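You operate a simulated robot arm through the tools that you are given. There is no shell and no other tool. Be economical: measure what you need, move in short steps, check, and stop when the job is done.

You run a simulated two-armed robot. Do the job below in one go: nothing can be reset, and whatever is moved stays where it is left.

JOB
Take the blue cover cloth from the conveyor end of the plywood bench and lay it out flat on the trough end of the plywood bench.

It is judged by the outcome, as a careful person would: the job done as asked, and still so three seconds after it is handed in. It fails if anything else is knocked over, pushed out of place, dropped, spilled or broken. A push-on lid holds only when it is set on centred and level and pressed home; a screw cap is set on level and turned clockwise until tight. Flat cloth is picked up by pressing the open fingertips on it (5 to 10 N) and closing them slowly along it; thin cloth reads only 2 to 8 mm in the jaws.

ROBOT AND FRAMES
Two 6-joint arms with two-finger grippers on one trunk, on a base that drives. Base frame: it is fixed to the floor where the robot stands at the start and does not move with it; the origin is under the middle of the robot, x ahead of it, y to its left, z up. Lengths are in m, angles in degrees, forces in N, time in s.
The left shoulder is at the start at [0.06, 0.144, 0.754], the right one opposite. With the tool pointing down near the work surface each hand reaches from about 0.1 to 0.68 m from the robot's upright axis, wherever it stands, measured 20 degrees to its own side. Places, roughly: trough end of the plywood bench [0.7, 2.1, 0.9]. Payload 2.45 kg a hand.
The TCP of each hand is the grasp point between the finger pads, 0.026 m short of the fingertips. In the tool frame z runs along the fingers and y along their closing line. The gripper opens to 0.096 m. The gripper's body begins 0.069 m behind the TCP.
Orientation is told as [roll, pitch, yaw] about the base's x, y, z axes, in that order, counted from this pose: with the fingers straight down and closing along the base's y, the tool's x points along the base's -x, its y along +y and its z along -z.

CONTROLS
- The arms move only by the tool apply_moves. It takes "left_deltas", "right_deltas" or both (then of equal length, played together; a hand with none holds still); each is a list of rows, each a list of 7 numbers: the shift along the tool's x, y, z in m, then the turn, a rotation vector about the tool's x, y, z in degrees, then the closure, from 0 (fully open) to 1 (shut). In form: [[x, y, z, rx, ry, rz, claw], ...]. A call has 1 to 8 rows; each row is the pose to reach, as a shift and turn from the pose commanded when the call began, along the tool's axes at that moment. A row lasts 0.2 s, in which the tool goes at most 0.05 m and 8.6 degrees; a call with a longer step from one row to the next is refused whole, and so is a gripper value outside its range. Where a pose cannot be reached the arm comes as near as it can. A force on the tool above 40 N (or 10 N above the force at the start of the call, whichever is more), or a blocked arm, ends the call early, and 0.2 s more pass. Each finger halts on what it meets, pressing with about 34 N; the grip force reading is that of the motor and also rises with nothing between the fingers. The clock runs only during rows and for 0.2 s after the last one: add rows that repeat a pose to give the fingers time. The reply holds the time, the measured pose of the TCP, the force on the tool along the base axes, the opening and the grip force, in the units named above and with some noise, with the torque about the TCP (base axes, N m) and any sound that the robot's microphone picked up.
- Cameras (640 x 400 px; columns grow to the right, rows downward): "scene" is now at [0.1456, 0.0229, 1.3819]; the picture's right is [0.21, -0.98, -0.00], its down [-0.60, -0.13, -0.79] and it looks along [0.77, 0.17, -0.61] (base axes); focal length 280 px, centre (320, 200). "left" rides on the left gripper at [0.082, -0.003, -0.098] in its tool frame; the picture's right is [0.04, 1.00, 0.00], its down [-0.73, 0.03, -0.68] and it looks along [-0.68, 0.03, 0.73] (tool axes); focal length 256 px, centre (320, 200). "right" rides on the right gripper at [0.082, 0.003, -0.098] in its tool frame; the picture's right is [-0.04, 1.00, 0.00], its down [-0.73, -0.03, -0.68] and it looks along [-0.68, -0.03, 0.73] (tool axes); focal length 256 px, centre (320, 200). There is no depth. A picture from a camera that has moved, and an enlarged one, comes with that camera's place and axes in the base frame and with its lens. The place of the scene camera against the robot may be out by one fixed shift of up to 0.012 m in any direction.
- camera(camera): a new picture of that camera. No time passes.
- raise_lower(by): slides the trunk up (or, below 0, down) by that many m; the arms and the scene camera ride with it, the base frame stays. It gives what a move gives, with no picture.
- roll_base(legs): drives the robot by 1 to 6 legs, each [ahead, turn to the left] in m and degrees, along the robot's own axes; the way and the turn of a leg run together, so that a leg with both is an arc; at most 1.5 m and 180 degrees a leg. The arms and the cameras ride along, it lands a little off, and it stops where it bumps. It gives what a move gives.
- pan_tilt(pan, tilt): turns the head with the scene camera to pan (to the left, within 86 degrees either way) and tilt (down, from -29 to 69), counted from straight ahead of the robot. It gives what a move gives.
- inspect(camera, box): a new picture of the part [left, top, right, bottom] of that camera's present view, enlarged. No time passes.
- hand_in(): hands the job in; it is judged then, once.

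Work in short steps. Places have to be worked out from the pictures, the camera data and where the tool is seen: move nearer, look again, correct. Check each grasp and each placing, and mend what went wrong. You have 120 turns and 100 pictures in all, those below and enlarged ones among them. Open the grippers and draw the arms clear of the work before you hand the job in, unless the task says otherwise; then end with one line.

The tools are called after ">>>" as name(argument=value, ...) on one line, values as JSON. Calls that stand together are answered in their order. apply_moves: Moves the arms, as the interface text tells. Its arguments: {"type":"object","properties":{"left_deltas":{"type":"array","items":{"type":"array","items":{"type":"number"}}},"right_deltas":{"type":"array","items":{"type":"array","items":{"type":"number"}}}},"required":[]} The other tools are called the same way: raise_lower (by) slides the trunk up or down; roll_base (legs) drives the base; pan_tilt (pan, tilt) turns the head that bears the scene camera; camera (camera) takes a picture; inspect (camera, box) takes an enlarged picture of a part of a camera's view; hand_in () hands the job in.

At the start:

```text
t: 0.0
left_tcp_pos: [0.5182, 0.3319, 1.0723]
left_ee_rot: [0.0, -0.1, 0.0]
left_wrist_force: [-0.4, -0.5, 1.0]
left_ft_torque: [0.0, 0.0, -0.03]
left_opening: 0.0963
left_grasp_force: 0.1
right_tcp_pos: [0.3698, -0.0358, 1.1248]
right_ee_rot: [-0.1, 0.1, 0.0]
right_wrist_force: [-0.9, -1.1, -0.5]
right_ft_torque: [-0.01, -0.02, 0.03]
right_opening: 0.0958
right_grasp_force: 0.0
trunk travel left (down, up): [-0.379, 0.211]
robot x, y, heading: [-0.0014, 0.0022, -0.2]
head pan, tilt: [12.4, 37.6]
```

scene: 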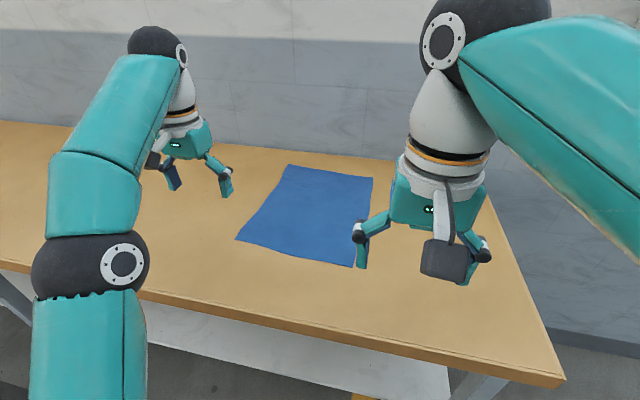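
right: 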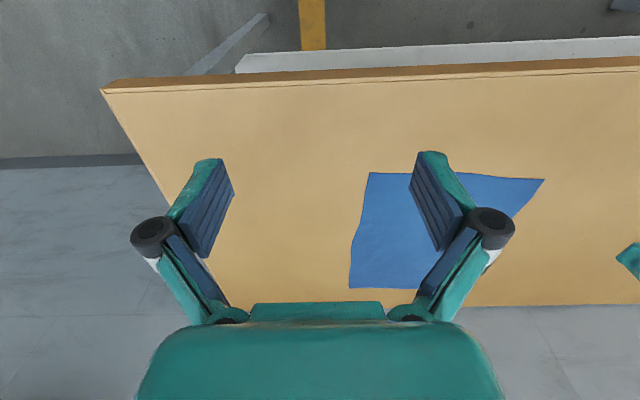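
left: 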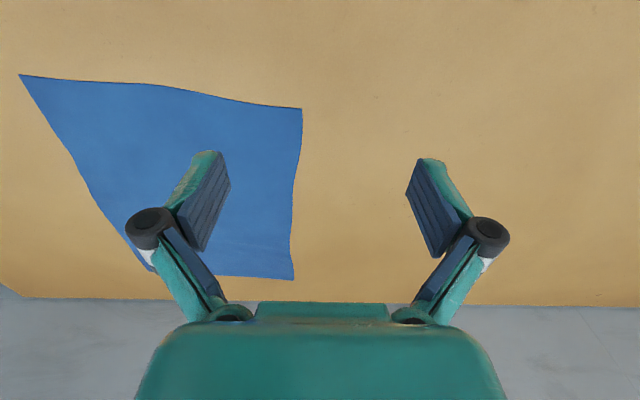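

I judge the cloth to lie flat at about x 0.54–0.91, y 0.03–0.31 on a bench top near z 0.9. Next I look toward the trough end.

>>> pan_tilt(pan=65, tilt=22)

>>> camera(camera="scene")

```text
t: 1.2
left_tcp_pos: [0.5185, 0.332, 1.0722]
left_ee_rot: [0.1, -0.1, -0.1]
left_wrist_force: [-0.3, -0.2, 0.6]
left_ft_torque: [-0.01, -0.01, 0.01]
left_opening: 0.0959
left_grasp_force: 0.0
right_tcp_pos: [0.3698, -0.0368, 1.1245]
right_ee_rot: [-0.1, 0.0, 0.0]
right_wrist_force: [-0.2, 0.2, -0.3]
right_ft_torque: [-0.01, -0.01, -0.01]
right_opening: 0.0961
right_grasp_force: 0.1
trunk travel left (down, up): [-0.379, 0.211]
robot x, y, heading: [-0.0021, 0.0033, -0.4]
head pan, tilt: [65.0, 22.0]
```

```text
96 pictures are left
camera scene: at [0.1004, 0.0884, 1.4066], right [0.91, -0.42, 0.0], down [-0.16, -0.34, -0.93], along [0.39, 0.84, -0.38], focal length 280 px, centre (320, 200)
```

scene: 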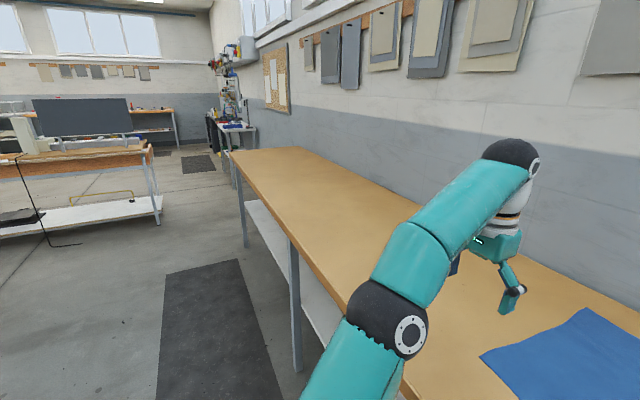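

The bench is clear right to its far end (about y 2.5). I bring both hands over the two near corners of the cloth, part-closed, then look.

>>> apply_moves(left_deltas=[[-0.007, -0.004, 0.013, 0, 0, 0, 0.1], [-0.014, -0.008, 0.026, 0, 0, 0, 0.2], [-0.021, -0.012, 0.039, 0, 0, 0, 0.3], [-0.028, -0.016, 0.052, 0, 0, 0, 0.4], [-0.035, -0.02, 0.065, 0, 0, 0, 0.4], [-0.042, -0.025, 0.08, 0, 0, 0, 0.4]], right_deltas=[[-0.03, 0.013, 0.021, 0, 0, 0, 0.1], [-0.06, 0.027, 0.043, 0, 0, 0, 0.2], [-0.09, 0.04, 0.065, 0, 0, 0, 0.3], [-0.12, 0.053, 0.087, 0, 0, 0, 0.4], [-0.15, 0.066, 0.108, 0, 0, 0, 0.4], [-0.18, 0.08, 0.13, 0, 0, 0, 0.4]])

>>> camera(camera="left")

>>> camera(camera="right")

```text
t: 2.6
left_tcp_pos: [0.5613, 0.3078, 0.99]
left_ee_rot: [0.2, 0.0, 0.0]
left_wrist_force: [0.6, 0.7, 0.0]
left_ft_torque: [-0.01, 0.0, 0.0]
left_opening: 0.0576
left_grasp_force: 0.1
right_tcp_pos: [0.5468, 0.0421, 0.9918]
right_ee_rot: [-0.1, 0.2, 0.0]
right_wrist_force: [-0.1, -0.2, 0.2]
right_ft_torque: [0.03, 0.06, -0.01]
right_opening: 0.0576
right_grasp_force: 0.1
right hand out of reach, approached as far as the arm can: row 6
trunk travel left (down, up): [-0.379, 0.211]
robot x, y, heading: [0.002, 0.002, 0.2]
head pan, tilt: [65.0, 22.0]
```

```text
95 pictures are left
camera left: at [0.482, 0.3039, 1.089], right [-0.04, 1.0, 0.0], down [0.73, 0.03, 0.68], along [0.68, 0.03, -0.73], focal length 256 px, centre (320, 200)
```

left: 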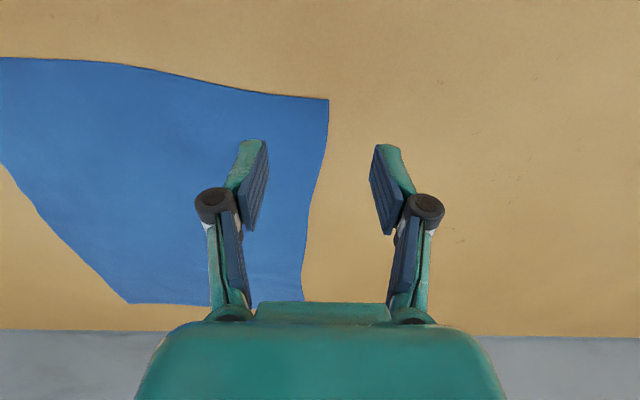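

```text
94 pictures are left
camera right: at [0.4657, 0.0443, 1.0898], right [0.04, 1.0, 0.0], down [0.74, -0.03, 0.68], along [0.68, -0.03, -0.74], focal length 256 px, centre (320, 200)
```

right: 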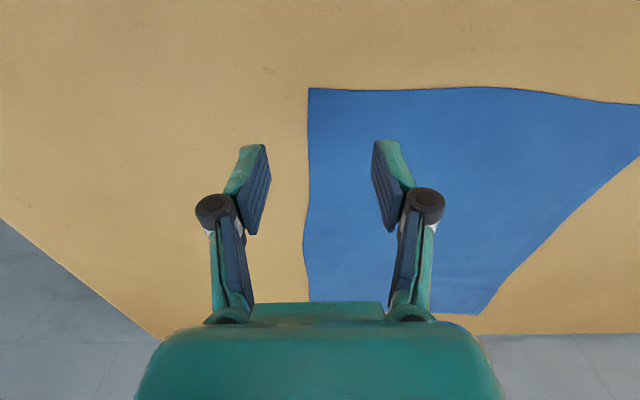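

Both hands straddle their corners. I lower to just above the top, with slight x correction for the left hand.

>>> apply_moves(left_deltas=[[-0.006, 0, 0.02, 0, 0, 0, 0.4], [-0.012, 0, 0.04, 0, 0, 0, 0.4], [-0.012, 0, 0.052, 0, 0, 0, 0.4], [-0.012, 0, 0.056, 0, 0, 0, 0.4]], right_deltas=[[0, -0.002, 0.02, 0, 0, 0, 0.4], [0, -0.004, 0.04, 0, 0, 0, 0.4], [0, -0.004, 0.052, 0, 0, 0, 0.4], [0, -0.004, 0.056, 0, 0, 0, 0.4]])

>>> camera(camera="left")

>>> camera(camera="right")

```text
t: 3.6
left_tcp_pos: [0.572, 0.3055, 0.937]
left_ee_rot: [0.1, 0.0, 0.1]
left_wrist_force: [0.4, 1.5, 0.5]
left_ft_torque: [0.01, -0.02, -0.01]
left_opening: 0.0576
left_grasp_force: 0.0
right_tcp_pos: [0.5472, 0.0386, 0.9367]
right_ee_rot: [0.0, 0.0, 0.0]
right_wrist_force: [-0.4, -0.6, 0.2]
right_ft_torque: [0.0, 0.01, -0.01]
right_opening: 0.0576
right_grasp_force: 0.0
trunk travel left (down, up): [-0.379, 0.211]
robot x, y, heading: [-0.0009, 0.0042, -0.1]
head pan, tilt: [65.0, 22.0]
```

```text
93 pictures are left
camera left: at [0.493, 0.3029, 1.0341], right [-0.04, 1.0, 0.0], down [0.73, 0.03, 0.68], along [0.68, 0.03, -0.73], focal length 256 px, centre (320, 200)
```

left: 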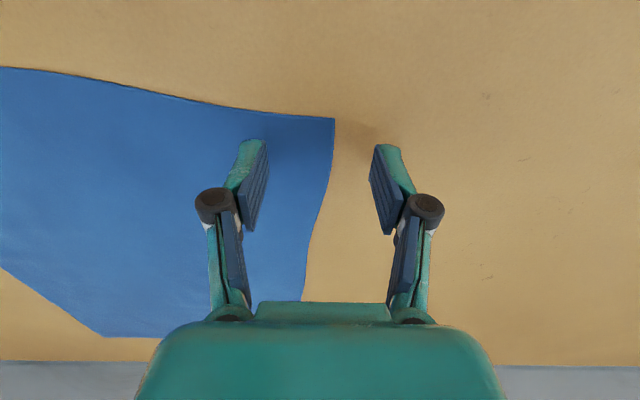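

```text
92 pictures are left
camera right: at [0.4653, 0.0407, 1.0351], right [0.04, 1.0, 0.0], down [0.73, -0.03, 0.68], along [0.68, -0.03, -0.73], focal length 256 px, centre (320, 200)
```

right: 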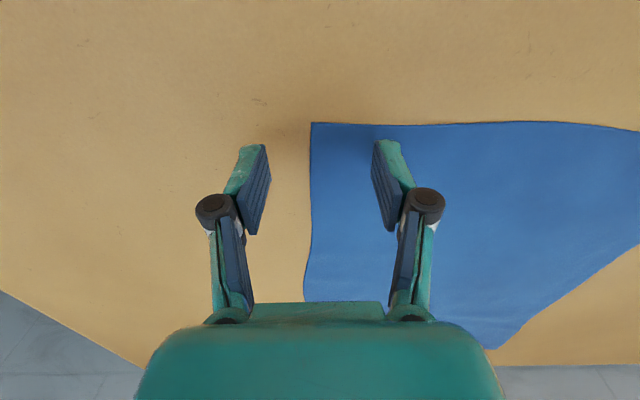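

Both fingertips should rest on cloth, so I shift inward about 3 cm, narrow the jaws a bit and touch down gently.

>>> apply_moves(left_deltas=[[0, -0.015, 0, 0, 0, 0, 0.5], [0, -0.03, 0, 0, 0, 0, 0.55], [0, -0.03, 0.003, 0, 0, 0, 0.55], [0, -0.03, 0.006, 0, 0, 0, 0.55], [0, -0.03, 0.009, 0, 0, 0, 0.55]], right_deltas=[[-0.003, 0.014, 0, 0, 0, 0, 0.5], [-0.006, 0.028, 0, 0, 0, 0, 0.55], [-0.006, 0.028, 0.003, 0, 0, 0, 0.55], [-0.006, 0.028, 0.006, 0, 0, 0, 0.55], [-0.006, 0.028, 0.009, 0, 0, 0, 0.55]])

```text
t: 4.8
left_tcp_pos: [0.573, 0.2757, 0.927]
left_ee_rot: [0.2, -0.2, 0.1]
left_wrist_force: [0.0, 0.4, 0.9]
left_ft_torque: [0.01, 0.02, -0.02]
left_opening: 0.0434
left_grasp_force: 0.1
right_tcp_pos: [0.5535, 0.0663, 0.928]
right_ee_rot: [-0.1, 0.1, 0.0]
right_wrist_force: [0.7, 0.3, 0.5]
right_ft_torque: [-0.02, 0.01, -0.05]
right_opening: 0.0432
right_grasp_force: 0.1
trunk travel left (down, up): [-0.379, 0.211]
robot x, y, heading: [-0.0027, 0.001, -0.1]
head pan, tilt: [65.0, 22.0]
```

No contact yet; I go down in 1 mm steps.

>>> apply_moves(left_deltas=[[0, 0, 0.001, 0, 0, 0, 0.55], [0, 0, 0.002, 0, 0, 0, 0.55], [0, 0, 0.003, 0, 0, 0, 0.55]], right_deltas=[[0, 0, 0.001, 0, 0, 0, 0.55], [0, 0, 0.002, 0, 0, 0, 0.55], [0, 0, 0.003, 0, 0, 0, 0.55]])

```text
t: 5.6
left_tcp_pos: [0.5734, 0.2776, 0.927]
left_ee_rot: [0.1, -0.3, 0.1]
left_wrist_force: [0.6, -0.3, 6.7]
left_ft_torque: [0.07, 0.01, -0.02]
left_opening: 0.0435
left_grasp_force: 0.5
right_tcp_pos: [0.5539, 0.0666, 0.927]
right_ee_rot: [0.0, 0.0, 0.0]
right_wrist_force: [1.0, -0.9, 6.1]
right_ft_torque: [-0.07, -0.01, 0.02]
right_opening: 0.0438
right_grasp_force: 0.3
trunk travel left (down, up): [-0.379, 0.211]
robot x, y, heading: [0.001, 0.0027, -0.3]
head pan, tilt: [65.0, 22.0]
```

Both press with about 6.5 N, in the right band. I close slowly.

>>> apply_moves(left_deltas=[[0, 0, 0, 0, 0, 0, 0.6], [0, 0, 0, 0, 0, 0, 0.65], [0, 0, 0, 0, 0, 0, 0.7], [0, 0, 0, 0, 0, 0, 0.75], [0, 0, 0, 0, 0, 0, 0.8], [0, 0, 0, 0, 0, 0, 0.85], [0, 0, 0, 0, 0, 0, 0.9], [0, 0, 0, 0, 0, 0, 0.95]], right_deltas=[[0, 0, 0, 0, 0, 0, 0.6], [0, 0, 0, 0, 0, 0, 0.65], [0, 0, 0, 0, 0, 0, 0.7], [0, 0, 0, 0, 0, 0, 0.75], [0, 0, 0, 0, 0, 0, 0.8], [0, 0, 0, 0, 0, 0, 0.85], [0, 0, 0, 0, 0, 0, 0.9], [0, 0, 0, 0, 0, 0, 0.95]])

>>> apply_moves(left_deltas=[[0, 0, 0, 0, 0, 0, 1], [0, 0, 0, 0, 0, 0, 1], [0, 0, 0, 0, 0, 0, 1]], right_deltas=[[0, 0, 0, 0, 0, 0, 1], [0, 0, 0, 0, 0, 0, 1], [0, 0, 0, 0, 0, 0, 1]])

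>>> camera(camera="left")

>>> camera(camera="right")

```text
t: 7.4
left_tcp_pos: [0.5698, 0.2757, 0.9279]
left_ee_rot: [0.1, -0.4, 0.0]
left_wrist_force: [1.5, -1.7, 14.9]
left_ft_torque: [0.14, 0.02, 0.02]
left_opening: 0.008
left_grasp_force: 6.2
right_tcp_pos: [0.5511, 0.0659, 0.9275]
right_ee_rot: [0.1, -0.2, 0.0]
right_wrist_force: [1.4, 2.8, 15.4]
right_ft_torque: [0.02, -0.03, 0.03]
right_opening: 0.0054
right_grasp_force: 0.2
trunk travel left (down, up): [-0.379, 0.211]
robot x, y, heading: [-0.0003, -0.0022, -0.1]
head pan, tilt: [65.0, 22.0]
```

```text
t: 8.2
left_tcp_pos: [0.571, 0.2761, 0.928]
left_ee_rot: [0.2, -0.2, 0.0]
left_wrist_force: [-1.9, -7.0, 16.9]
left_ft_torque: [0.1, 0.15, 0.05]
left_opening: 0.003
left_grasp_force: 35.4
right_tcp_pos: [0.5516, 0.0669, 0.9265]
right_ee_rot: [0.1, -0.1, 0.0]
right_wrist_force: [0.6, 6.9, 11.9]
right_ft_torque: [-0.05, 0.08, -0.04]
right_opening: 0.0032
right_grasp_force: 34.9
trunk travel left (down, up): [-0.379, 0.211]
robot x, y, heading: [-0.0016, 0.0007, -0.1]
head pan, tilt: [65.0, 22.0]
```

```text
91 pictures are left
camera left: at [0.4904, 0.2723, 1.0247], right [-0.04, 1.0, 0.0], down [0.73, 0.03, 0.68], along [0.68, 0.03, -0.73], focal length 256 px, centre (320, 200)
```

left: 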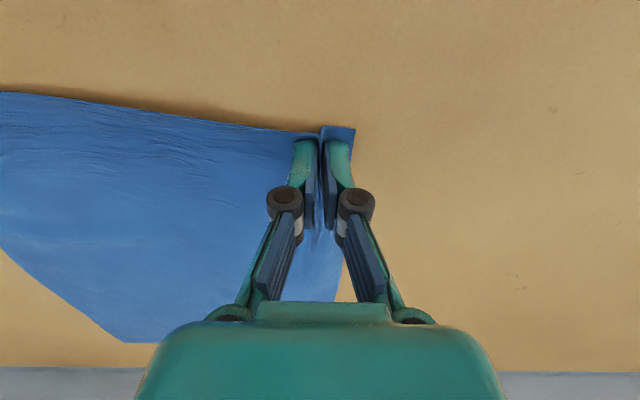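

```text
90 pictures are left
camera right: at [0.469, 0.0688, 1.0254], right [0.04, 1.0, 0.0], down [0.73, -0.03, 0.68], along [0.68, -0.03, -0.73], focal length 256 px, centre (320, 200)
```

right: 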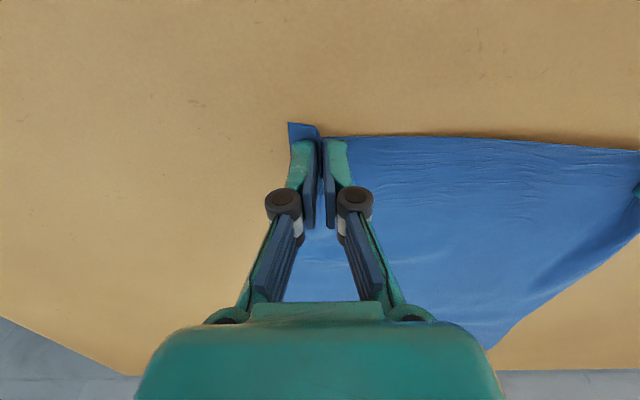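

Both corners are pinched (3 mm, cloth between pads). I lift slightly and check.

>>> apply_moves(left_deltas=[[0, 0, -0.015, 0, 0, 0, 1], [0, 0, -0.03, 0, 0, 0, 1], [0.01, 0, -0.045, 0, 0, 0, 1], [0.02, 0, -0.06, 0, 0, 0, 1]], right_deltas=[[0, 0, -0.015, 0, 0, 0, 1], [0, 0, -0.03, 0, 0, 0, 1], [0.01, 0, -0.045, 0, 0, 0, 1], [0.02, 0, -0.06, 0, 0, 0, 1]])

>>> raise_lower(by=0.2)

>>> pan_tilt(pan=10, tilt=40)

>>> camera(camera="scene")

```text
t: 9.2
left_tcp_pos: [0.5532, 0.2757, 0.9843]
left_ee_rot: [0.0, -0.2, 0.1]
left_wrist_force: [0.2, -6.1, -0.9]
left_ft_torque: [-0.13, 0.01, 0.09]
left_opening: 0.003
left_grasp_force: 30.0
right_tcp_pos: [0.532, 0.0663, 0.9848]
right_ee_rot: [-0.1, 0.1, 0.0]
right_wrist_force: [0.4, 6.5, 1.3]
right_ft_torque: [0.18, -0.02, 0.0]
right_opening: 0.0023
right_grasp_force: 29.2
trunk travel left (down, up): [-0.379, 0.211]
robot x, y, heading: [-0.0016, 0.004, -0.1]
head pan, tilt: [65.0, 22.0]
```

```text
t: 11.4
left_tcp_pos: [0.5537, 0.2765, 1.1842]
left_ee_rot: [0.1, -0.1, 0.1]
left_wrist_force: [-0.7, -5.8, -2.0]
left_ft_torque: [-0.19, 0.01, 0.07]
left_opening: 0.0036
left_grasp_force: 33.7
right_tcp_pos: [0.5316, 0.0669, 1.1852]
right_ee_rot: [0.0, 0.1, 0.0]
right_wrist_force: [0.5, 5.7, -0.6]
right_ft_torque: [0.12, 0.0, -0.06]
right_opening: 0.0015
right_grasp_force: 29.2
trunk travel left (down, up): [-0.579, 0.011]
robot x, y, heading: [-0.0023, 0.0009, -0.1]
head pan, tilt: [65.0, 22.0]
```

```text
t: 12.6
left_tcp_pos: [0.5544, 0.2758, 1.1844]
left_ee_rot: [0.1, -0.2, 0.0]
left_wrist_force: [-1.7, -6.1, -0.1]
left_ft_torque: [0.01, 0.05, 0.09]
left_opening: 0.0015
left_grasp_force: 29.4
right_tcp_pos: [0.533, 0.0666, 1.1851]
right_ee_rot: [0.0, 0.0, 0.0]
right_wrist_force: [-0.3, 7.1, 0.6]
right_ft_torque: [0.2, -0.03, -0.06]
right_opening: 0.002
right_grasp_force: 33.2
trunk travel left (down, up): [-0.579, 0.011]
robot x, y, heading: [0.0019, 0.0013, 0.1]
head pan, tilt: [10.0, 40.0]
```

```text
89 pictures are left
camera scene: at [0.1452, 0.0193, 1.5784], right [0.17, -0.98, 0.0], down [-0.63, -0.11, -0.77], along [0.75, 0.13, -0.64], focal length 280 px, centre (320, 200)
```

scene: 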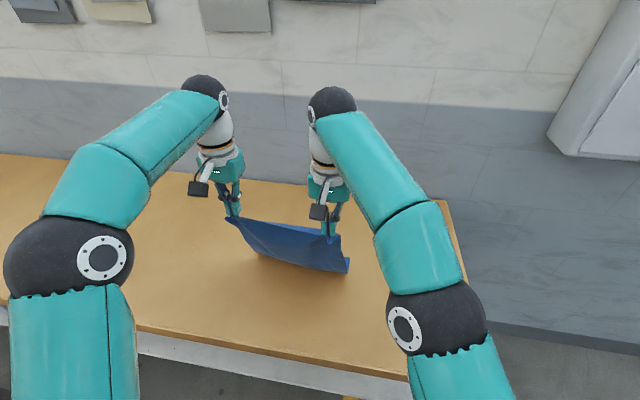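

The cloth hangs between the hands. I raise it further, draw it in and centre it ahead of the robot so that it clears the bench.

>>> apply_moves(left_deltas=[[0.022, -0.027, -0.025, 0, 0, 0, 1], [0.044, -0.053, -0.05, 0, 0, 0, 1], [0.066, -0.08, -0.075, 0, 0, 0, 1], [0.088, -0.106, -0.1, 0, 0, 0, 1], [0.11, -0.133, -0.125, 0, 0, 0, 1], [0.133, -0.16, -0.15, 0, 0, 0, 1]], right_deltas=[[0.022, -0.026, -0.025, 0, 0, 0, 1], [0.044, -0.052, -0.05, 0, 0, 0, 1], [0.066, -0.078, -0.075, 0, 0, 0, 1], [0.088, -0.104, -0.1, 0, 0, 0, 1], [0.11, -0.13, -0.125, 0, 0, 0, 1], [0.133, -0.156, -0.15, 0, 0, 0, 1]])

>>> camera(camera="scene")

```text
t: 14.0
left_tcp_pos: [0.4169, 0.1169, 1.3366]
left_ee_rot: [0.2, -0.3, 0.0]
left_wrist_force: [-1.1, -5.9, 1.0]
left_ft_torque: [-0.12, -0.06, 0.09]
left_opening: 0.0015
left_grasp_force: 31.9
right_tcp_pos: [0.3992, -0.0933, 1.3346]
right_ee_rot: [0.0, 0.0, 0.0]
right_wrist_force: [-0.4, 4.9, 0.1]
right_ft_torque: [0.15, -0.04, -0.07]
right_opening: 0.0012
right_grasp_force: 29.8
trunk travel left (down, up): [-0.579, 0.011]
robot x, y, heading: [0.0009, 0.0018, -0.0]
head pan, tilt: [10.0, 40.0]
```

```text
88 pictures are left
camera scene: at [0.1422, 0.0177, 1.5787], right [0.17, -0.98, 0.0], down [-0.63, -0.11, -0.77], along [0.76, 0.13, -0.64], focal length 280 px, centre (320, 200)
```

scene: 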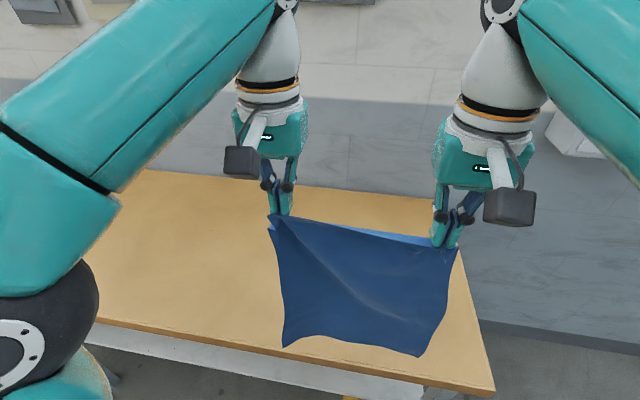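

The cloth hangs cleanly, bottom above the bench. I turn left first and then look along the path.

>>> roll_base(legs=[[0, 45], [0, 45]])

>>> pan_tilt(pan=-15, tilt=35)

>>> camera(camera="scene")

```text
t: 18.8
left_tcp_pos: [-0.0838, 0.4364, 1.3363]
left_ee_rot: [-0.1, 0.0, 85.3]
left_wrist_force: [-1.6, 0.0, -0.5]
left_ft_torque: [-0.01, -0.18, -0.01]
left_opening: 0.0022
left_grasp_force: 34.4
right_tcp_pos: [0.1214, 0.4022, 1.3335]
right_ee_rot: [0.0, -0.1, 85.4]
right_wrist_force: [-3.3, 0.8, -0.4]
right_ft_torque: [-0.01, -0.16, -0.03]
right_opening: 0.0023
right_grasp_force: 29.9
trunk travel left (down, up): [-0.579, 0.011]
robot x, y, heading: [0.0597, 0.0021, 87.3]
head pan, tilt: [10.0, 40.0]
stopped in leg 2: the robot was blocked; the commanded pose is now the measured one
```

```text
t: 19.6
left_tcp_pos: [-0.0803, 0.4356, 1.3363]
left_ee_rot: [0.2, -0.1, 85.3]
left_wrist_force: [1.4, 0.4, -1.0]
left_ft_torque: [0.03, -0.03, 0.02]
left_opening: 0.0037
left_grasp_force: 34.3
right_tcp_pos: [0.1266, 0.4006, 1.3349]
right_ee_rot: [0.1, -0.1, 85.3]
right_wrist_force: [-0.8, 0.4, -0.4]
right_ft_torque: [0.0, 0.0, 0.0]
right_opening: 0.0006
right_grasp_force: 27.7
trunk travel left (down, up): [-0.579, 0.011]
robot x, y, heading: [0.0583, 0.002, 87.3]
head pan, tilt: [-15.0, 35.0]
```

```text
87 pictures are left
camera scene: at [0.0865, 0.1486, 1.586], right [0.95, -0.3, 0.0], down [-0.17, -0.55, -0.82], along [0.25, 0.78, -0.57], focal length 280 px, centre (320, 200)
```

scene: 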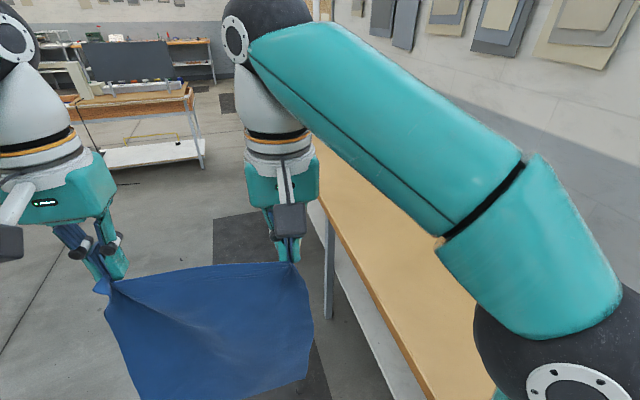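

It stopped 3° short. I look down on both sides to see what it touches before moving on.

>>> pan_tilt(pan=-80, tilt=60)

>>> camera(camera="scene")

>>> pan_tilt(pan=70, tilt=50)

>>> camera(camera="scene")

```text
t: 21.0
left_tcp_pos: [-0.0807, 0.4359, 1.3371]
left_ee_rot: [0.2, -0.1, 85.3]
left_wrist_force: [2.9, -0.7, -1.3]
left_ft_torque: [0.02, -0.04, 0.05]
left_opening: 0.0035
left_grasp_force: 34.1
right_tcp_pos: [0.1271, 0.3997, 1.3341]
right_ee_rot: [0.1, -0.2, 85.4]
right_wrist_force: [-2.0, 0.5, 0.4]
right_ft_torque: [0.03, 0.09, -0.01]
right_opening: 0.0028
right_grasp_force: 35.8
trunk travel left (down, up): [-0.579, 0.011]
robot x, y, heading: [0.0546, 0.0008, 87.4]
head pan, tilt: [-80.0, 60.0]
```

```text
86 pictures are left
camera scene: at [0.1268, 0.0732, 1.5517], right [0.13, -0.99, 0.0], down [-0.86, -0.11, -0.5], along [0.5, 0.06, -0.87], focal length 280 px, centre (320, 200)
```

scene: 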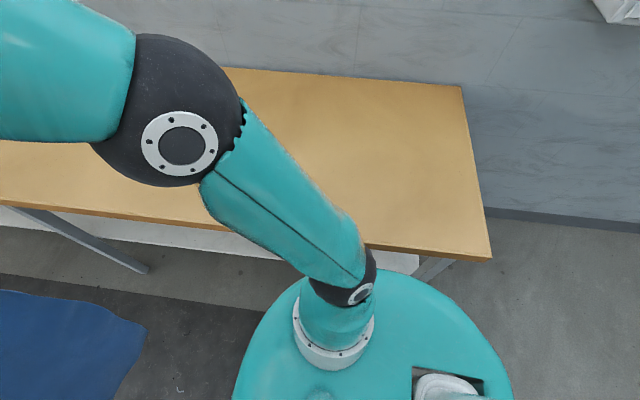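

```text
t: 23.4
left_tcp_pos: [-0.0787, 0.4359, 1.3368]
left_ee_rot: [0.0, -0.1, 85.3]
left_wrist_force: [1.5, -0.5, -0.5]
left_ft_torque: [-0.01, -0.02, 0.04]
left_opening: 0.0017
left_grasp_force: 30.0
right_tcp_pos: [0.1266, 0.3994, 1.3338]
right_ee_rot: [0.0, 0.0, 85.3]
right_wrist_force: [-0.5, 1.0, 1.1]
right_ft_torque: [0.01, 0.05, -0.04]
right_opening: 0.0005
right_grasp_force: 30.4
trunk travel left (down, up): [-0.579, 0.011]
robot x, y, heading: [0.0574, 0.0005, 87.3]
head pan, tilt: [70.0, 50.0]
```

```text
85 pictures are left
camera scene: at [-0.0102, 0.0945, 1.5643], right [0.39, 0.92, 0.0], down [0.71, -0.3, -0.64], along [-0.59, 0.25, -0.77], focal length 280 px, centre (320, 200)
```

scene: 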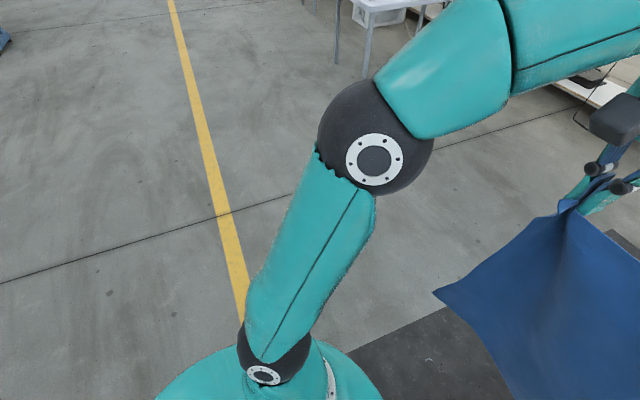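

The body's right side is touching/near the bench edge because the base drifted toward it; the bench itself is unmoved. I turn back a bit, reverse away, and turn left again.

>>> roll_base(legs=[[0, -30], [-0.32, 0], [0, 33]])

```text
t: 28.9
left_tcp_pos: [-0.2752, 0.1579, 1.3364]
left_ee_rot: [0.1, 0.0, 88.5]
left_wrist_force: [2.2, -0.3, -0.3]
left_ft_torque: [0.01, -0.13, 0.07]
left_opening: 0.0032
left_grasp_force: 30.7
right_tcp_pos: [-0.0674, 0.1356, 1.3352]
right_ee_rot: [0.2, -0.1, 88.5]
right_wrist_force: [-3.0, -0.2, -0.9]
right_ft_torque: [0.01, 0.08, -0.03]
right_opening: 0.0036
right_grasp_force: 31.7
trunk travel left (down, up): [-0.579, 0.011]
robot x, y, heading: [-0.0985, -0.2689, 90.5]
head pan, tilt: [70.0, 50.0]
```

Clear now. I drive ahead in two legs along the bench.

>>> roll_base(legs=[[1.16, 0], [1.16, 0]])

>>> pan_tilt(pan=-25, tilt=35)

>>> camera(camera="scene")

```text
t: 40.5
left_tcp_pos: [-0.2809, 2.4902, 1.337]
left_ee_rot: [0.1, -0.1, 88.1]
left_wrist_force: [3.0, -0.2, -1.7]
left_ft_torque: [-0.03, -0.1, 0.08]
left_opening: 0.0018
left_grasp_force: 30.6
right_tcp_pos: [-0.0739, 2.4656, 1.3346]
right_ee_rot: [0.0, -0.2, 88.2]
right_wrist_force: [-3.3, 0.3, 0.5]
right_ft_torque: [-0.01, 0.08, -0.06]
right_opening: 0.0007
right_grasp_force: 29.7
trunk travel left (down, up): [-0.579, 0.011]
robot x, y, heading: [-0.1049, 2.0633, 90.3]
head pan, tilt: [70.0, 50.0]
```

```text
t: 42.3
left_tcp_pos: [-0.2823, 2.49, 1.3371]
left_ee_rot: [0.1, -0.1, 88.2]
left_wrist_force: [2.0, -0.1, -2.3]
left_ft_torque: [-0.01, -0.13, 0.04]
left_opening: 0.0015
left_grasp_force: 30.7
right_tcp_pos: [-0.0733, 2.4657, 1.3356]
right_ee_rot: [0.1, -0.2, 88.2]
right_wrist_force: [-3.0, 1.1, 1.0]
right_ft_torque: [0.01, 0.04, -0.05]
right_opening: 0.0
right_grasp_force: 29.0
trunk travel left (down, up): [-0.579, 0.011]
robot x, y, heading: [-0.1053, 2.0645, 90.4]
head pan, tilt: [-25.0, 35.0]
```

```text
84 pictures are left
camera scene: at [-0.0689, 2.207, 1.5859], right [0.91, -0.42, 0.0], down [-0.24, -0.52, -0.82], along [0.34, 0.74, -0.57], focal length 280 px, centre (320, 200)
```

scene: 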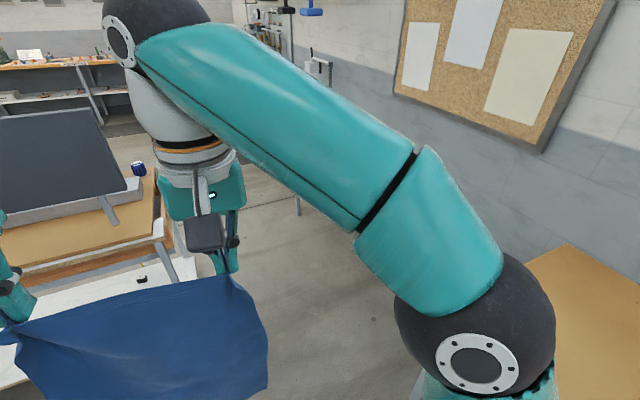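

The bench end is to my right; another bench stands further ahead-left. I turn right to face the bench and look.

>>> roll_base(legs=[[0, -45], [0, -45]])

>>> pan_tilt(pan=0, tilt=40)

>>> camera(camera="scene")

```text
t: 47.2
left_tcp_pos: [0.3248, 2.2473, 1.3393]
left_ee_rot: [0.3, -0.1, -0.2]
left_wrist_force: [0.1, -3.4, -0.7]
left_ft_torque: [0.04, 0.0, 0.06]
left_opening: 0.002
left_grasp_force: 30.2
right_tcp_pos: [0.3063, 2.0379, 1.3346]
right_ee_rot: [0.4, 0.0, -0.1]
right_wrist_force: [0.2, -0.3, 1.5]
right_ft_torque: [0.19, 0.02, -0.04]
right_opening: 0.0022
right_grasp_force: 35.3
trunk travel left (down, up): [-0.579, 0.011]
robot x, y, heading: [-0.1014, 2.121, 0.3]
head pan, tilt: [-25.0, 35.0]
stopped in leg 2: the robot was blocked; the commanded pose is now the measured one
```

```text
t: 48.1
left_tcp_pos: [0.3235, 2.2514, 1.3383]
left_ee_rot: [0.1, -0.1, 0.0]
left_wrist_force: [1.5, -4.1, 0.4]
left_ft_torque: [-0.08, 0.02, 0.1]
left_opening: 0.0026
left_grasp_force: 35.5
right_tcp_pos: [0.3061, 2.0428, 1.3357]
right_ee_rot: [0.1, 0.0, 0.1]
right_wrist_force: [-0.4, 2.7, 0.6]
right_ft_torque: [0.1, 0.01, -0.04]
right_opening: 0.0018
right_grasp_force: 33.7
trunk travel left (down, up): [-0.579, 0.011]
robot x, y, heading: [-0.1072, 2.1213, 0.1]
head pan, tilt: [0.0, 40.0]
```

```text
83 pictures are left
camera scene: at [0.0441, 2.1255, 1.5784], right [0.0, -1.0, 0.0], down [-0.64, 0.0, -0.77], along [0.77, 0.0, -0.64], focal length 280 px, centre (320, 200)
```

scene: 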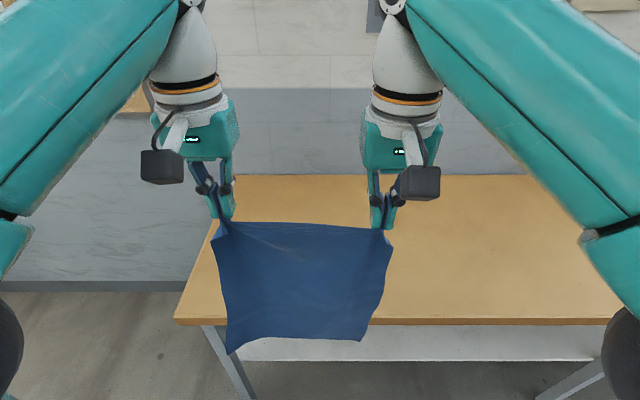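

I face the bench at y≈2.12, with bench end at y≈2.5. I raise the cloth a little for clearance, then roll up close to the bench.

>>> apply_moves(left_deltas=[[0, 0, -0.02, 0, 0, 0, 1], [0, 0, -0.04, 0, 0, 0, 1]], right_deltas=[[0, 0, -0.02, 0, 0, 0, 1], [0, 0, -0.04, 0, 0, 0, 1]])

>>> roll_base(legs=[[0.12, 0]])

>>> camera(camera="scene")

>>> camera(camera="left")

```text
t: 48.7
left_tcp_pos: [0.3099, 2.2537, 1.345]
left_ee_rot: [0.0, -0.3, -0.2]
left_wrist_force: [0.1, -7.1, -0.8]
left_ft_torque: [-0.21, -0.04, 0.08]
left_opening: 0.0013
left_grasp_force: 29.0
left hand out of reach, approached as far as the arm can: row 1, 2
right_tcp_pos: [0.2981, 2.0421, 1.3458]
right_ee_rot: [0.2, -0.3, 0.0]
right_wrist_force: [0.0, 7.9, -1.1]
right_ft_torque: [0.17, -0.08, -0.11]
right_opening: 0.0027
right_grasp_force: 35.5
right hand out of reach, approached as far as the arm can: row 1, 2
trunk travel left (down, up): [-0.579, 0.011]
robot x, y, heading: [-0.1051, 2.1237, -0.0]
head pan, tilt: [0.0, 40.0]
```

```text
t: 50.0
left_tcp_pos: [0.4339, 2.255, 1.3445]
left_ee_rot: [0.0, -0.2, -0.1]
left_wrist_force: [-0.3, -1.3, -0.5]
left_ft_torque: [-0.03, 0.04, -0.02]
left_opening: 0.0
left_grasp_force: 29.2
right_tcp_pos: [0.422, 2.0419, 1.3447]
right_ee_rot: [0.1, 0.0, 0.0]
right_wrist_force: [0.1, 0.2, 0.7]
right_ft_torque: [-0.01, 0.05, -0.02]
right_opening: 0.0028
right_grasp_force: 29.8
trunk travel left (down, up): [-0.579, 0.011]
robot x, y, heading: [0.0209, 2.1197, 0.3]
head pan, tilt: [0.0, 40.0]
```

```text
82 pictures are left
camera scene: at [0.1677, 2.1268, 1.5783], right [0.0, -1.0, 0.0], down [-0.64, 0.0, -0.77], along [0.77, 0.0, -0.64], focal length 280 px, centre (320, 200)
```

scene: 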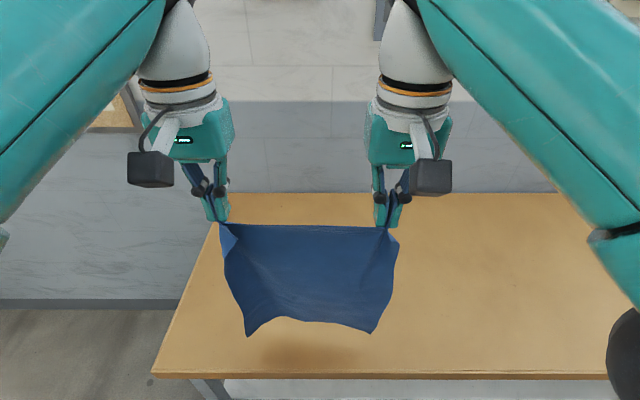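

```text
81 pictures are left
camera left: at [0.3537, 2.2515, 1.4419], right [-0.04, 1.0, 0.0], down [0.73, 0.03, 0.68], along [0.68, 0.03, -0.73], focal length 256 px, centre (320, 200)
```

left: 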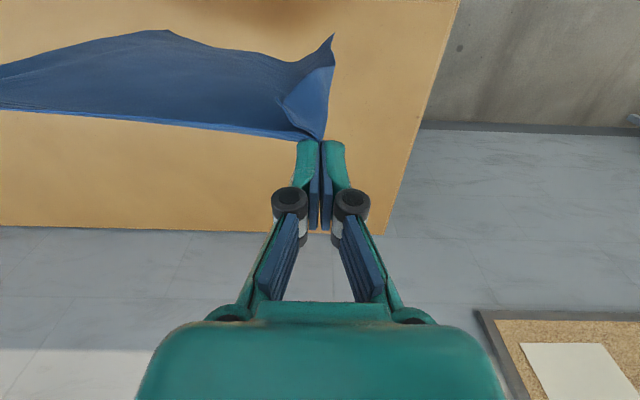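

The cloth is over the bench with clearance. I extend outward while tilting the fingers forward, to gain reach toward the back of the bench.

>>> apply_moves(left_deltas=[[-0.04, 0, 0, 0, -7, 0, 1], [-0.08, 0, 0, 0, -14, 0, 1], [-0.12, 0, 0.005, 0, -21, 0, 1], [-0.16, 0, 0.01, 0, -28, 0, 1], [-0.2, 0, 0.015, 0, -35, 0, 1], [-0.24, 0, 0.02, 0, -42, 0, 1], [-0.28, 0, 0.025, 0, -49, 0, 1], [-0.31, 0, 0.03, 0, -55, 0, 1]], right_deltas=[[-0.04, 0, 0, 0, -7, 0, 1], [-0.08, 0, 0, 0, -14, 0, 1], [-0.12, 0, 0.005, 0, -21, 0, 1], [-0.16, 0, 0.01, 0, -28, 0, 1], [-0.2, 0, 0.015, 0, -35, 0, 1], [-0.24, 0, 0.02, 0, -42, 0, 1], [-0.28, 0, 0.025, 0, -49, 0, 1], [-0.31, 0, 0.03, 0, -55, 0, 1]])

>>> camera(camera="scene")

```text
t: 51.8
left_tcp_pos: [0.7452, 2.2557, 1.3173]
left_ee_rot: [0.1, -55.2, 0.0]
left_wrist_force: [-0.1, -1.6, 0.6]
left_ft_torque: [0.02, 0.02, 0.02]
left_opening: 0.0
left_grasp_force: 29.5
right_tcp_pos: [0.733, 2.0434, 1.3135]
right_ee_rot: [0.1, -55.2, -0.1]
right_wrist_force: [0.8, 0.4, -1.9]
right_ft_torque: [0.02, 0.03, 0.04]
right_opening: 0.0019
right_grasp_force: 29.0
trunk travel left (down, up): [-0.579, 0.011]
robot x, y, heading: [0.0215, 2.1193, 0.3]
head pan, tilt: [0.0, 40.0]
```

```text
80 pictures are left
camera scene: at [0.1679, 2.1269, 1.5782], right [0.0, -1.0, 0.0], down [-0.64, 0.0, -0.76], along [0.76, 0.0, -0.64], focal length 280 px, centre (320, 200)
```

scene: 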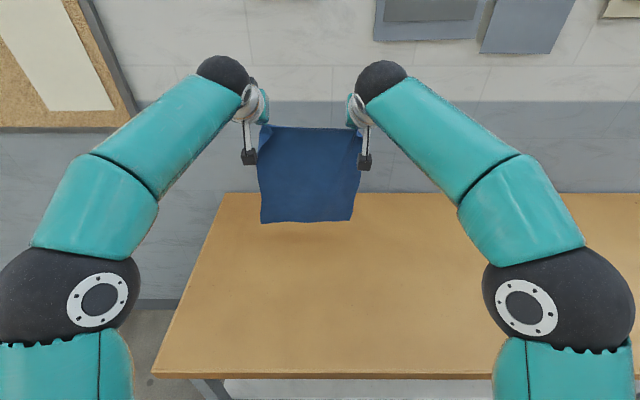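

Reach is good and the cloth hangs straight. I extend about 7 cm more and lower until the free edge is near the bench.

>>> apply_moves(left_deltas=[[0, 0, 0.021, 0, 0, 0, 1], [0, 0, 0.043, 0, 0, 0, 1], [0, 0, 0.064, 0, 0, 0, 1], [0.001, 0, 0.086, 0, 0, 0, 1], [0.001, 0, 0.086, 0, 0, 0, 1]], right_deltas=[[0, 0, 0.023, 0, 0, 0, 1], [0, 0, 0.047, 0, 0, 0, 1], [0, 0, 0.07, 0, 0, 0, 1], [-0.005, 0, 0.095, 0, 0, 0, 1], [-0.005, 0, 0.095, 0, 0, 0, 1]])

>>> camera(camera="scene")

```text
t: 53.0
left_tcp_pos: [0.8093, 2.2554, 1.2675]
left_ee_rot: [0.0, -55.4, 0.0]
left_wrist_force: [-0.5, 0.4, 0.3]
left_ft_torque: [0.0, 0.04, -0.02]
left_opening: 0.0
left_grasp_force: 29.0
right_tcp_pos: [0.8019, 2.0444, 1.2635]
right_ee_rot: [0.2, -55.2, 0.0]
right_wrist_force: [0.5, -0.2, 0.2]
right_ft_torque: [-0.03, -0.02, 0.0]
right_opening: 0.0028
right_grasp_force: 29.4
right hand out of reach, approached as far as the arm can: row 4, 5
trunk travel left (down, up): [-0.579, 0.011]
robot x, y, heading: [0.0188, 2.1218, 0.4]
head pan, tilt: [0.0, 40.0]
```

```text
79 pictures are left
camera scene: at [0.1641, 2.1272, 1.5787], right [0.0, -1.0, 0.0], down [-0.64, 0.0, -0.77], along [0.77, 0.0, -0.64], focal length 280 px, centre (320, 200)
```

scene: 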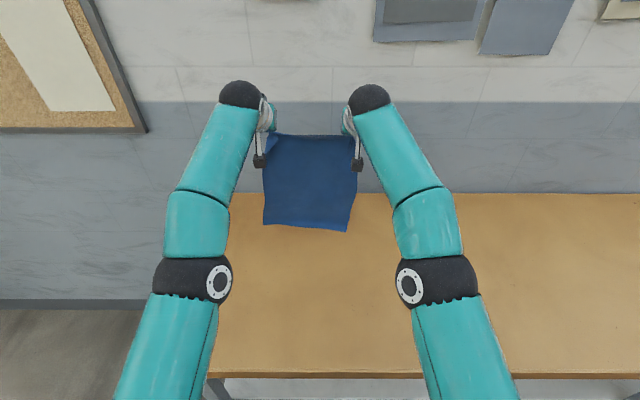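

The free edge is just above the bench at x≈0.81. I lay it down by moving the hands diagonally down and back toward me.

>>> apply_moves(left_deltas=[[0.027, 0, -0.004, 0, 2.5, 0, 1], [0.054, 0, -0.008, 0, 5, 0, 1], [0.081, 0, -0.012, 0, 7.5, 0, 1], [0.108, 0, -0.016, 0, 10, 0, 1], [0.135, 0, -0.02, 0, 12.5, 0, 1], [0.162, 0, -0.024, 0, 15, 0, 1], [0.189, 0, -0.028, 0, 17.5, 0, 1], [0.216, 0, -0.031, 0, 20, 0, 1]], right_deltas=[[0.027, 0, -0.004, 0, 2.5, 0, 1], [0.054, 0, -0.008, 0, 5, 0, 1], [0.081, 0, -0.012, 0, 7.5, 0, 1], [0.108, 0, -0.016, 0, 10, 0, 1], [0.135, 0, -0.02, 0, 12.5, 0, 1], [0.162, 0, -0.024, 0, 15, 0, 1], [0.189, 0, -0.028, 0, 17.5, 0, 1], [0.216, 0, -0.031, 0, 20, 0, 1]])

>>> camera(camera="scene")

```text
t: 54.8
left_tcp_pos: [0.6641, 2.2548, 1.1061]
left_ee_rot: [0.0, -35.3, -0.1]
left_wrist_force: [0.0, 0.3, 0.4]
left_ft_torque: [0.01, 0.0, 0.01]
left_opening: 0.0002
left_grasp_force: 28.9
right_tcp_pos: [0.6566, 2.0449, 1.1037]
right_ee_rot: [0.2, -35.2, -0.1]
right_wrist_force: [-1.2, -0.1, 2.2]
right_ft_torque: [0.01, 0.03, 0.01]
right_opening: 0.0
right_grasp_force: 27.9
trunk travel left (down, up): [-0.579, 0.011]
robot x, y, heading: [0.017, 2.1221, 0.2]
head pan, tilt: [0.0, 40.0]
```

```text
78 pictures are left
camera scene: at [0.1661, 2.1269, 1.5784], right [0.0, -1.0, 0.0], down [-0.64, 0.0, -0.77], along [0.77, 0.0, -0.64], focal length 280 px, centre (320, 200)
```

scene: 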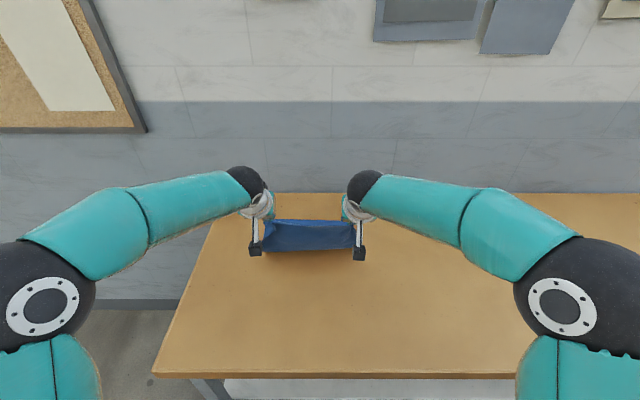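

The hanging face is shortening as the far part lies down. I continue the same diagonal.

>>> apply_moves(left_deltas=[[0.025, 0, 0.0025, 0, 3, 0, 1], [0.049, 0, 0.005, 0, 6, 0, 1], [0.074, 0, 0.0075, 0, 9, 0, 1], [0.099, 0, 0.01, 0, 12, 0, 1], [0.123, 0, 0.0125, 0, 15, 0, 1], [0.148, 0, 0.015, 0, 18, 0, 1], [0.173, 0, 0.0175, 0, 21, 0, 1], [0.1975, 0, 0.02, 0, 24, 0, 1]], right_deltas=[[0.025, 0, 0.0025, 0, 3, 0, 1], [0.049, 0, 0.005, 0, 6, 0, 1], [0.074, 0, 0.0075, 0, 9, 0, 1], [0.099, 0, 0.01, 0, 12, 0, 1], [0.123, 0, 0.0125, 0, 15, 0, 1], [0.148, 0, 0.015, 0, 18, 0, 1], [0.173, 0, 0.0175, 0, 21, 0, 1], [0.1975, 0, 0.02, 0, 24, 0, 1]])

>>> camera(camera="scene")

>>> camera(camera="left")

```text
t: 56.6
left_tcp_pos: [0.5166, 2.2555, 0.9765]
left_ee_rot: [-0.1, -11.2, -0.1]
left_wrist_force: [0.0, 0.4, 0.3]
left_ft_torque: [-0.01, 0.01, 0.05]
left_opening: 0.0001
left_grasp_force: 29.4
right_tcp_pos: [0.5055, 2.0446, 0.9735]
right_ee_rot: [0.2, -11.1, -0.1]
right_wrist_force: [0.3, -0.5, 0.8]
right_ft_torque: [-0.01, -0.05, 0.02]
right_opening: 0.0007
right_grasp_force: 28.4
trunk travel left (down, up): [-0.579, 0.011]
robot x, y, heading: [0.0177, 2.1226, 0.4]
head pan, tilt: [0.0, 40.0]
```

```text
77 pictures are left
camera scene: at [0.1663, 2.1269, 1.5784], right [0.0, -1.0, 0.0], down [-0.64, 0.0, -0.77], along [0.77, 0.0, -0.64], focal length 280 px, centre (320, 200)
```

scene: 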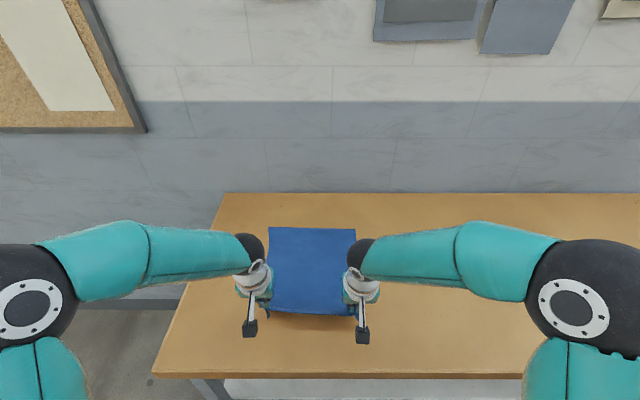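

```text
76 pictures are left
camera left: at [0.4176, 2.2521, 1.0563], right [-0.04, 1.0, -0.01], down [0.59, 0.03, 0.81], along [0.81, 0.03, -0.59], focal length 256 px, centre (320, 200)
```

left: 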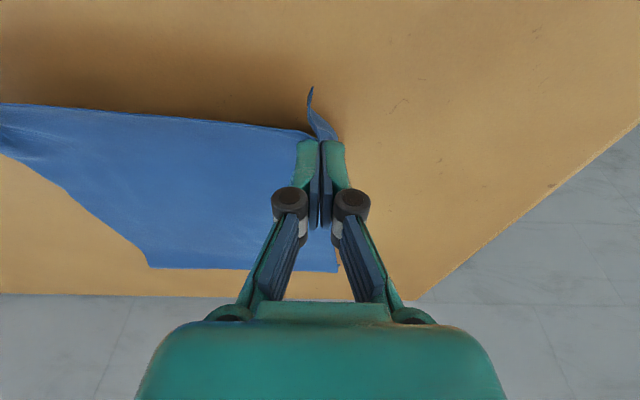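

The cloth is nearly all down and smooth, with its far edge at x≈0.84. I set the held edge down and draw it straight.

>>> apply_moves(left_deltas=[[0.01, 0, 0.009, 0, 2.8, 0, 1], [0.02, 0, 0.019, 0, 5.6, 0, 1], [0.03, 0, 0.028, 0, 8.4, 0, 1], [0.041, 0, 0.039, 0, 11.1, 0, 1], [0.041, 0, 0.044, 0, 11.1, 0, 1]], right_deltas=[[0.01, 0, 0.009, 0, 2.8, 0, 1], [0.02, 0, 0.019, 0, 5.6, 0, 1], [0.03, 0, 0.028, 0, 8.4, 0, 1], [0.041, 0, 0.037, 0, 11.1, 0, 1], [0.041, 0, 0.042, 0, 11.1, 0, 1]])

>>> camera(camera="scene")

>>> camera(camera="left")

>>> camera(camera="right")

```text
t: 57.8
left_tcp_pos: [0.482, 2.2541, 0.9266]
left_ee_rot: [0.1, -0.4, 0.0]
left_wrist_force: [1.1, -1.4, 11.2]
left_ft_torque: [-0.13, 0.02, 0.0]
left_opening: 0.0
left_grasp_force: 29.3
right_tcp_pos: [0.4723, 2.0448, 0.9272]
right_ee_rot: [0.2, -0.3, 0.0]
right_wrist_force: [0.1, -1.5, 22.8]
right_ft_torque: [0.01, 0.15, 0.02]
right_opening: 0.0024
right_grasp_force: 34.4
trunk travel left (down, up): [-0.579, 0.011]
robot x, y, heading: [0.0172, 2.12, 0.2]
head pan, tilt: [0.0, 40.0]
```

```text
75 pictures are left
camera scene: at [0.1637, 2.1268, 1.5793], right [0.0, -1.0, 0.0], down [-0.64, 0.0, -0.77], along [0.77, 0.0, -0.64], focal length 280 px, centre (320, 200)
```

scene: 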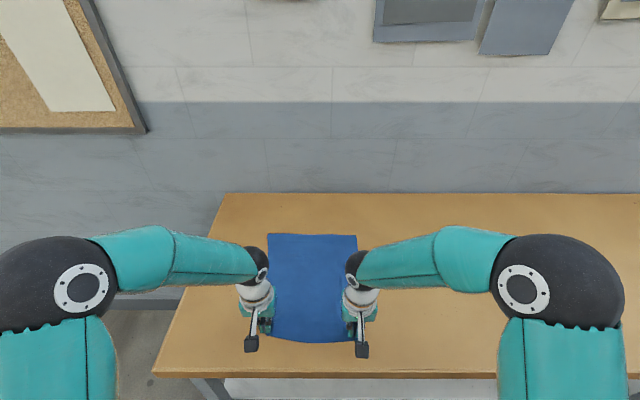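

```text
74 pictures are left
camera left: at [0.4012, 2.2513, 1.0245], right [-0.04, 1.0, 0.0], down [0.73, 0.03, 0.68], along [0.68, 0.03, -0.73], focal length 256 px, centre (320, 200)
```

left: 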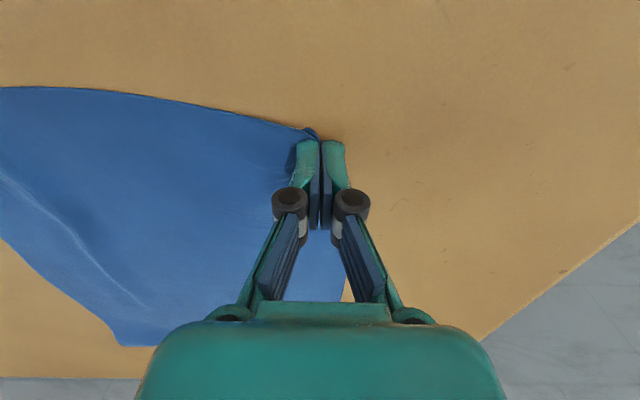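

```text
73 pictures are left
camera right: at [0.3905, 2.0464, 1.0248], right [0.04, 1.0, 0.0], down [0.73, -0.03, 0.68], along [0.68, -0.02, -0.73], focal length 256 px, centre (320, 200)
```

right: 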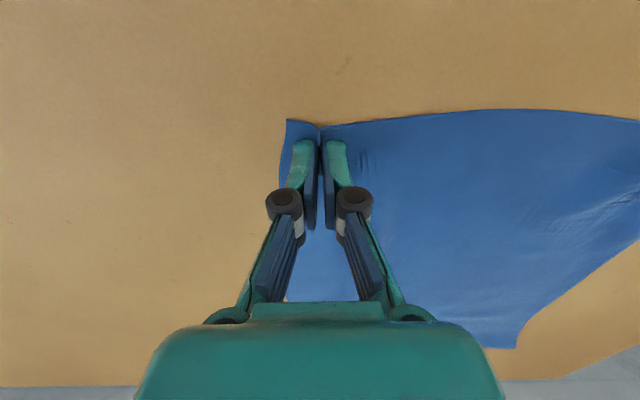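

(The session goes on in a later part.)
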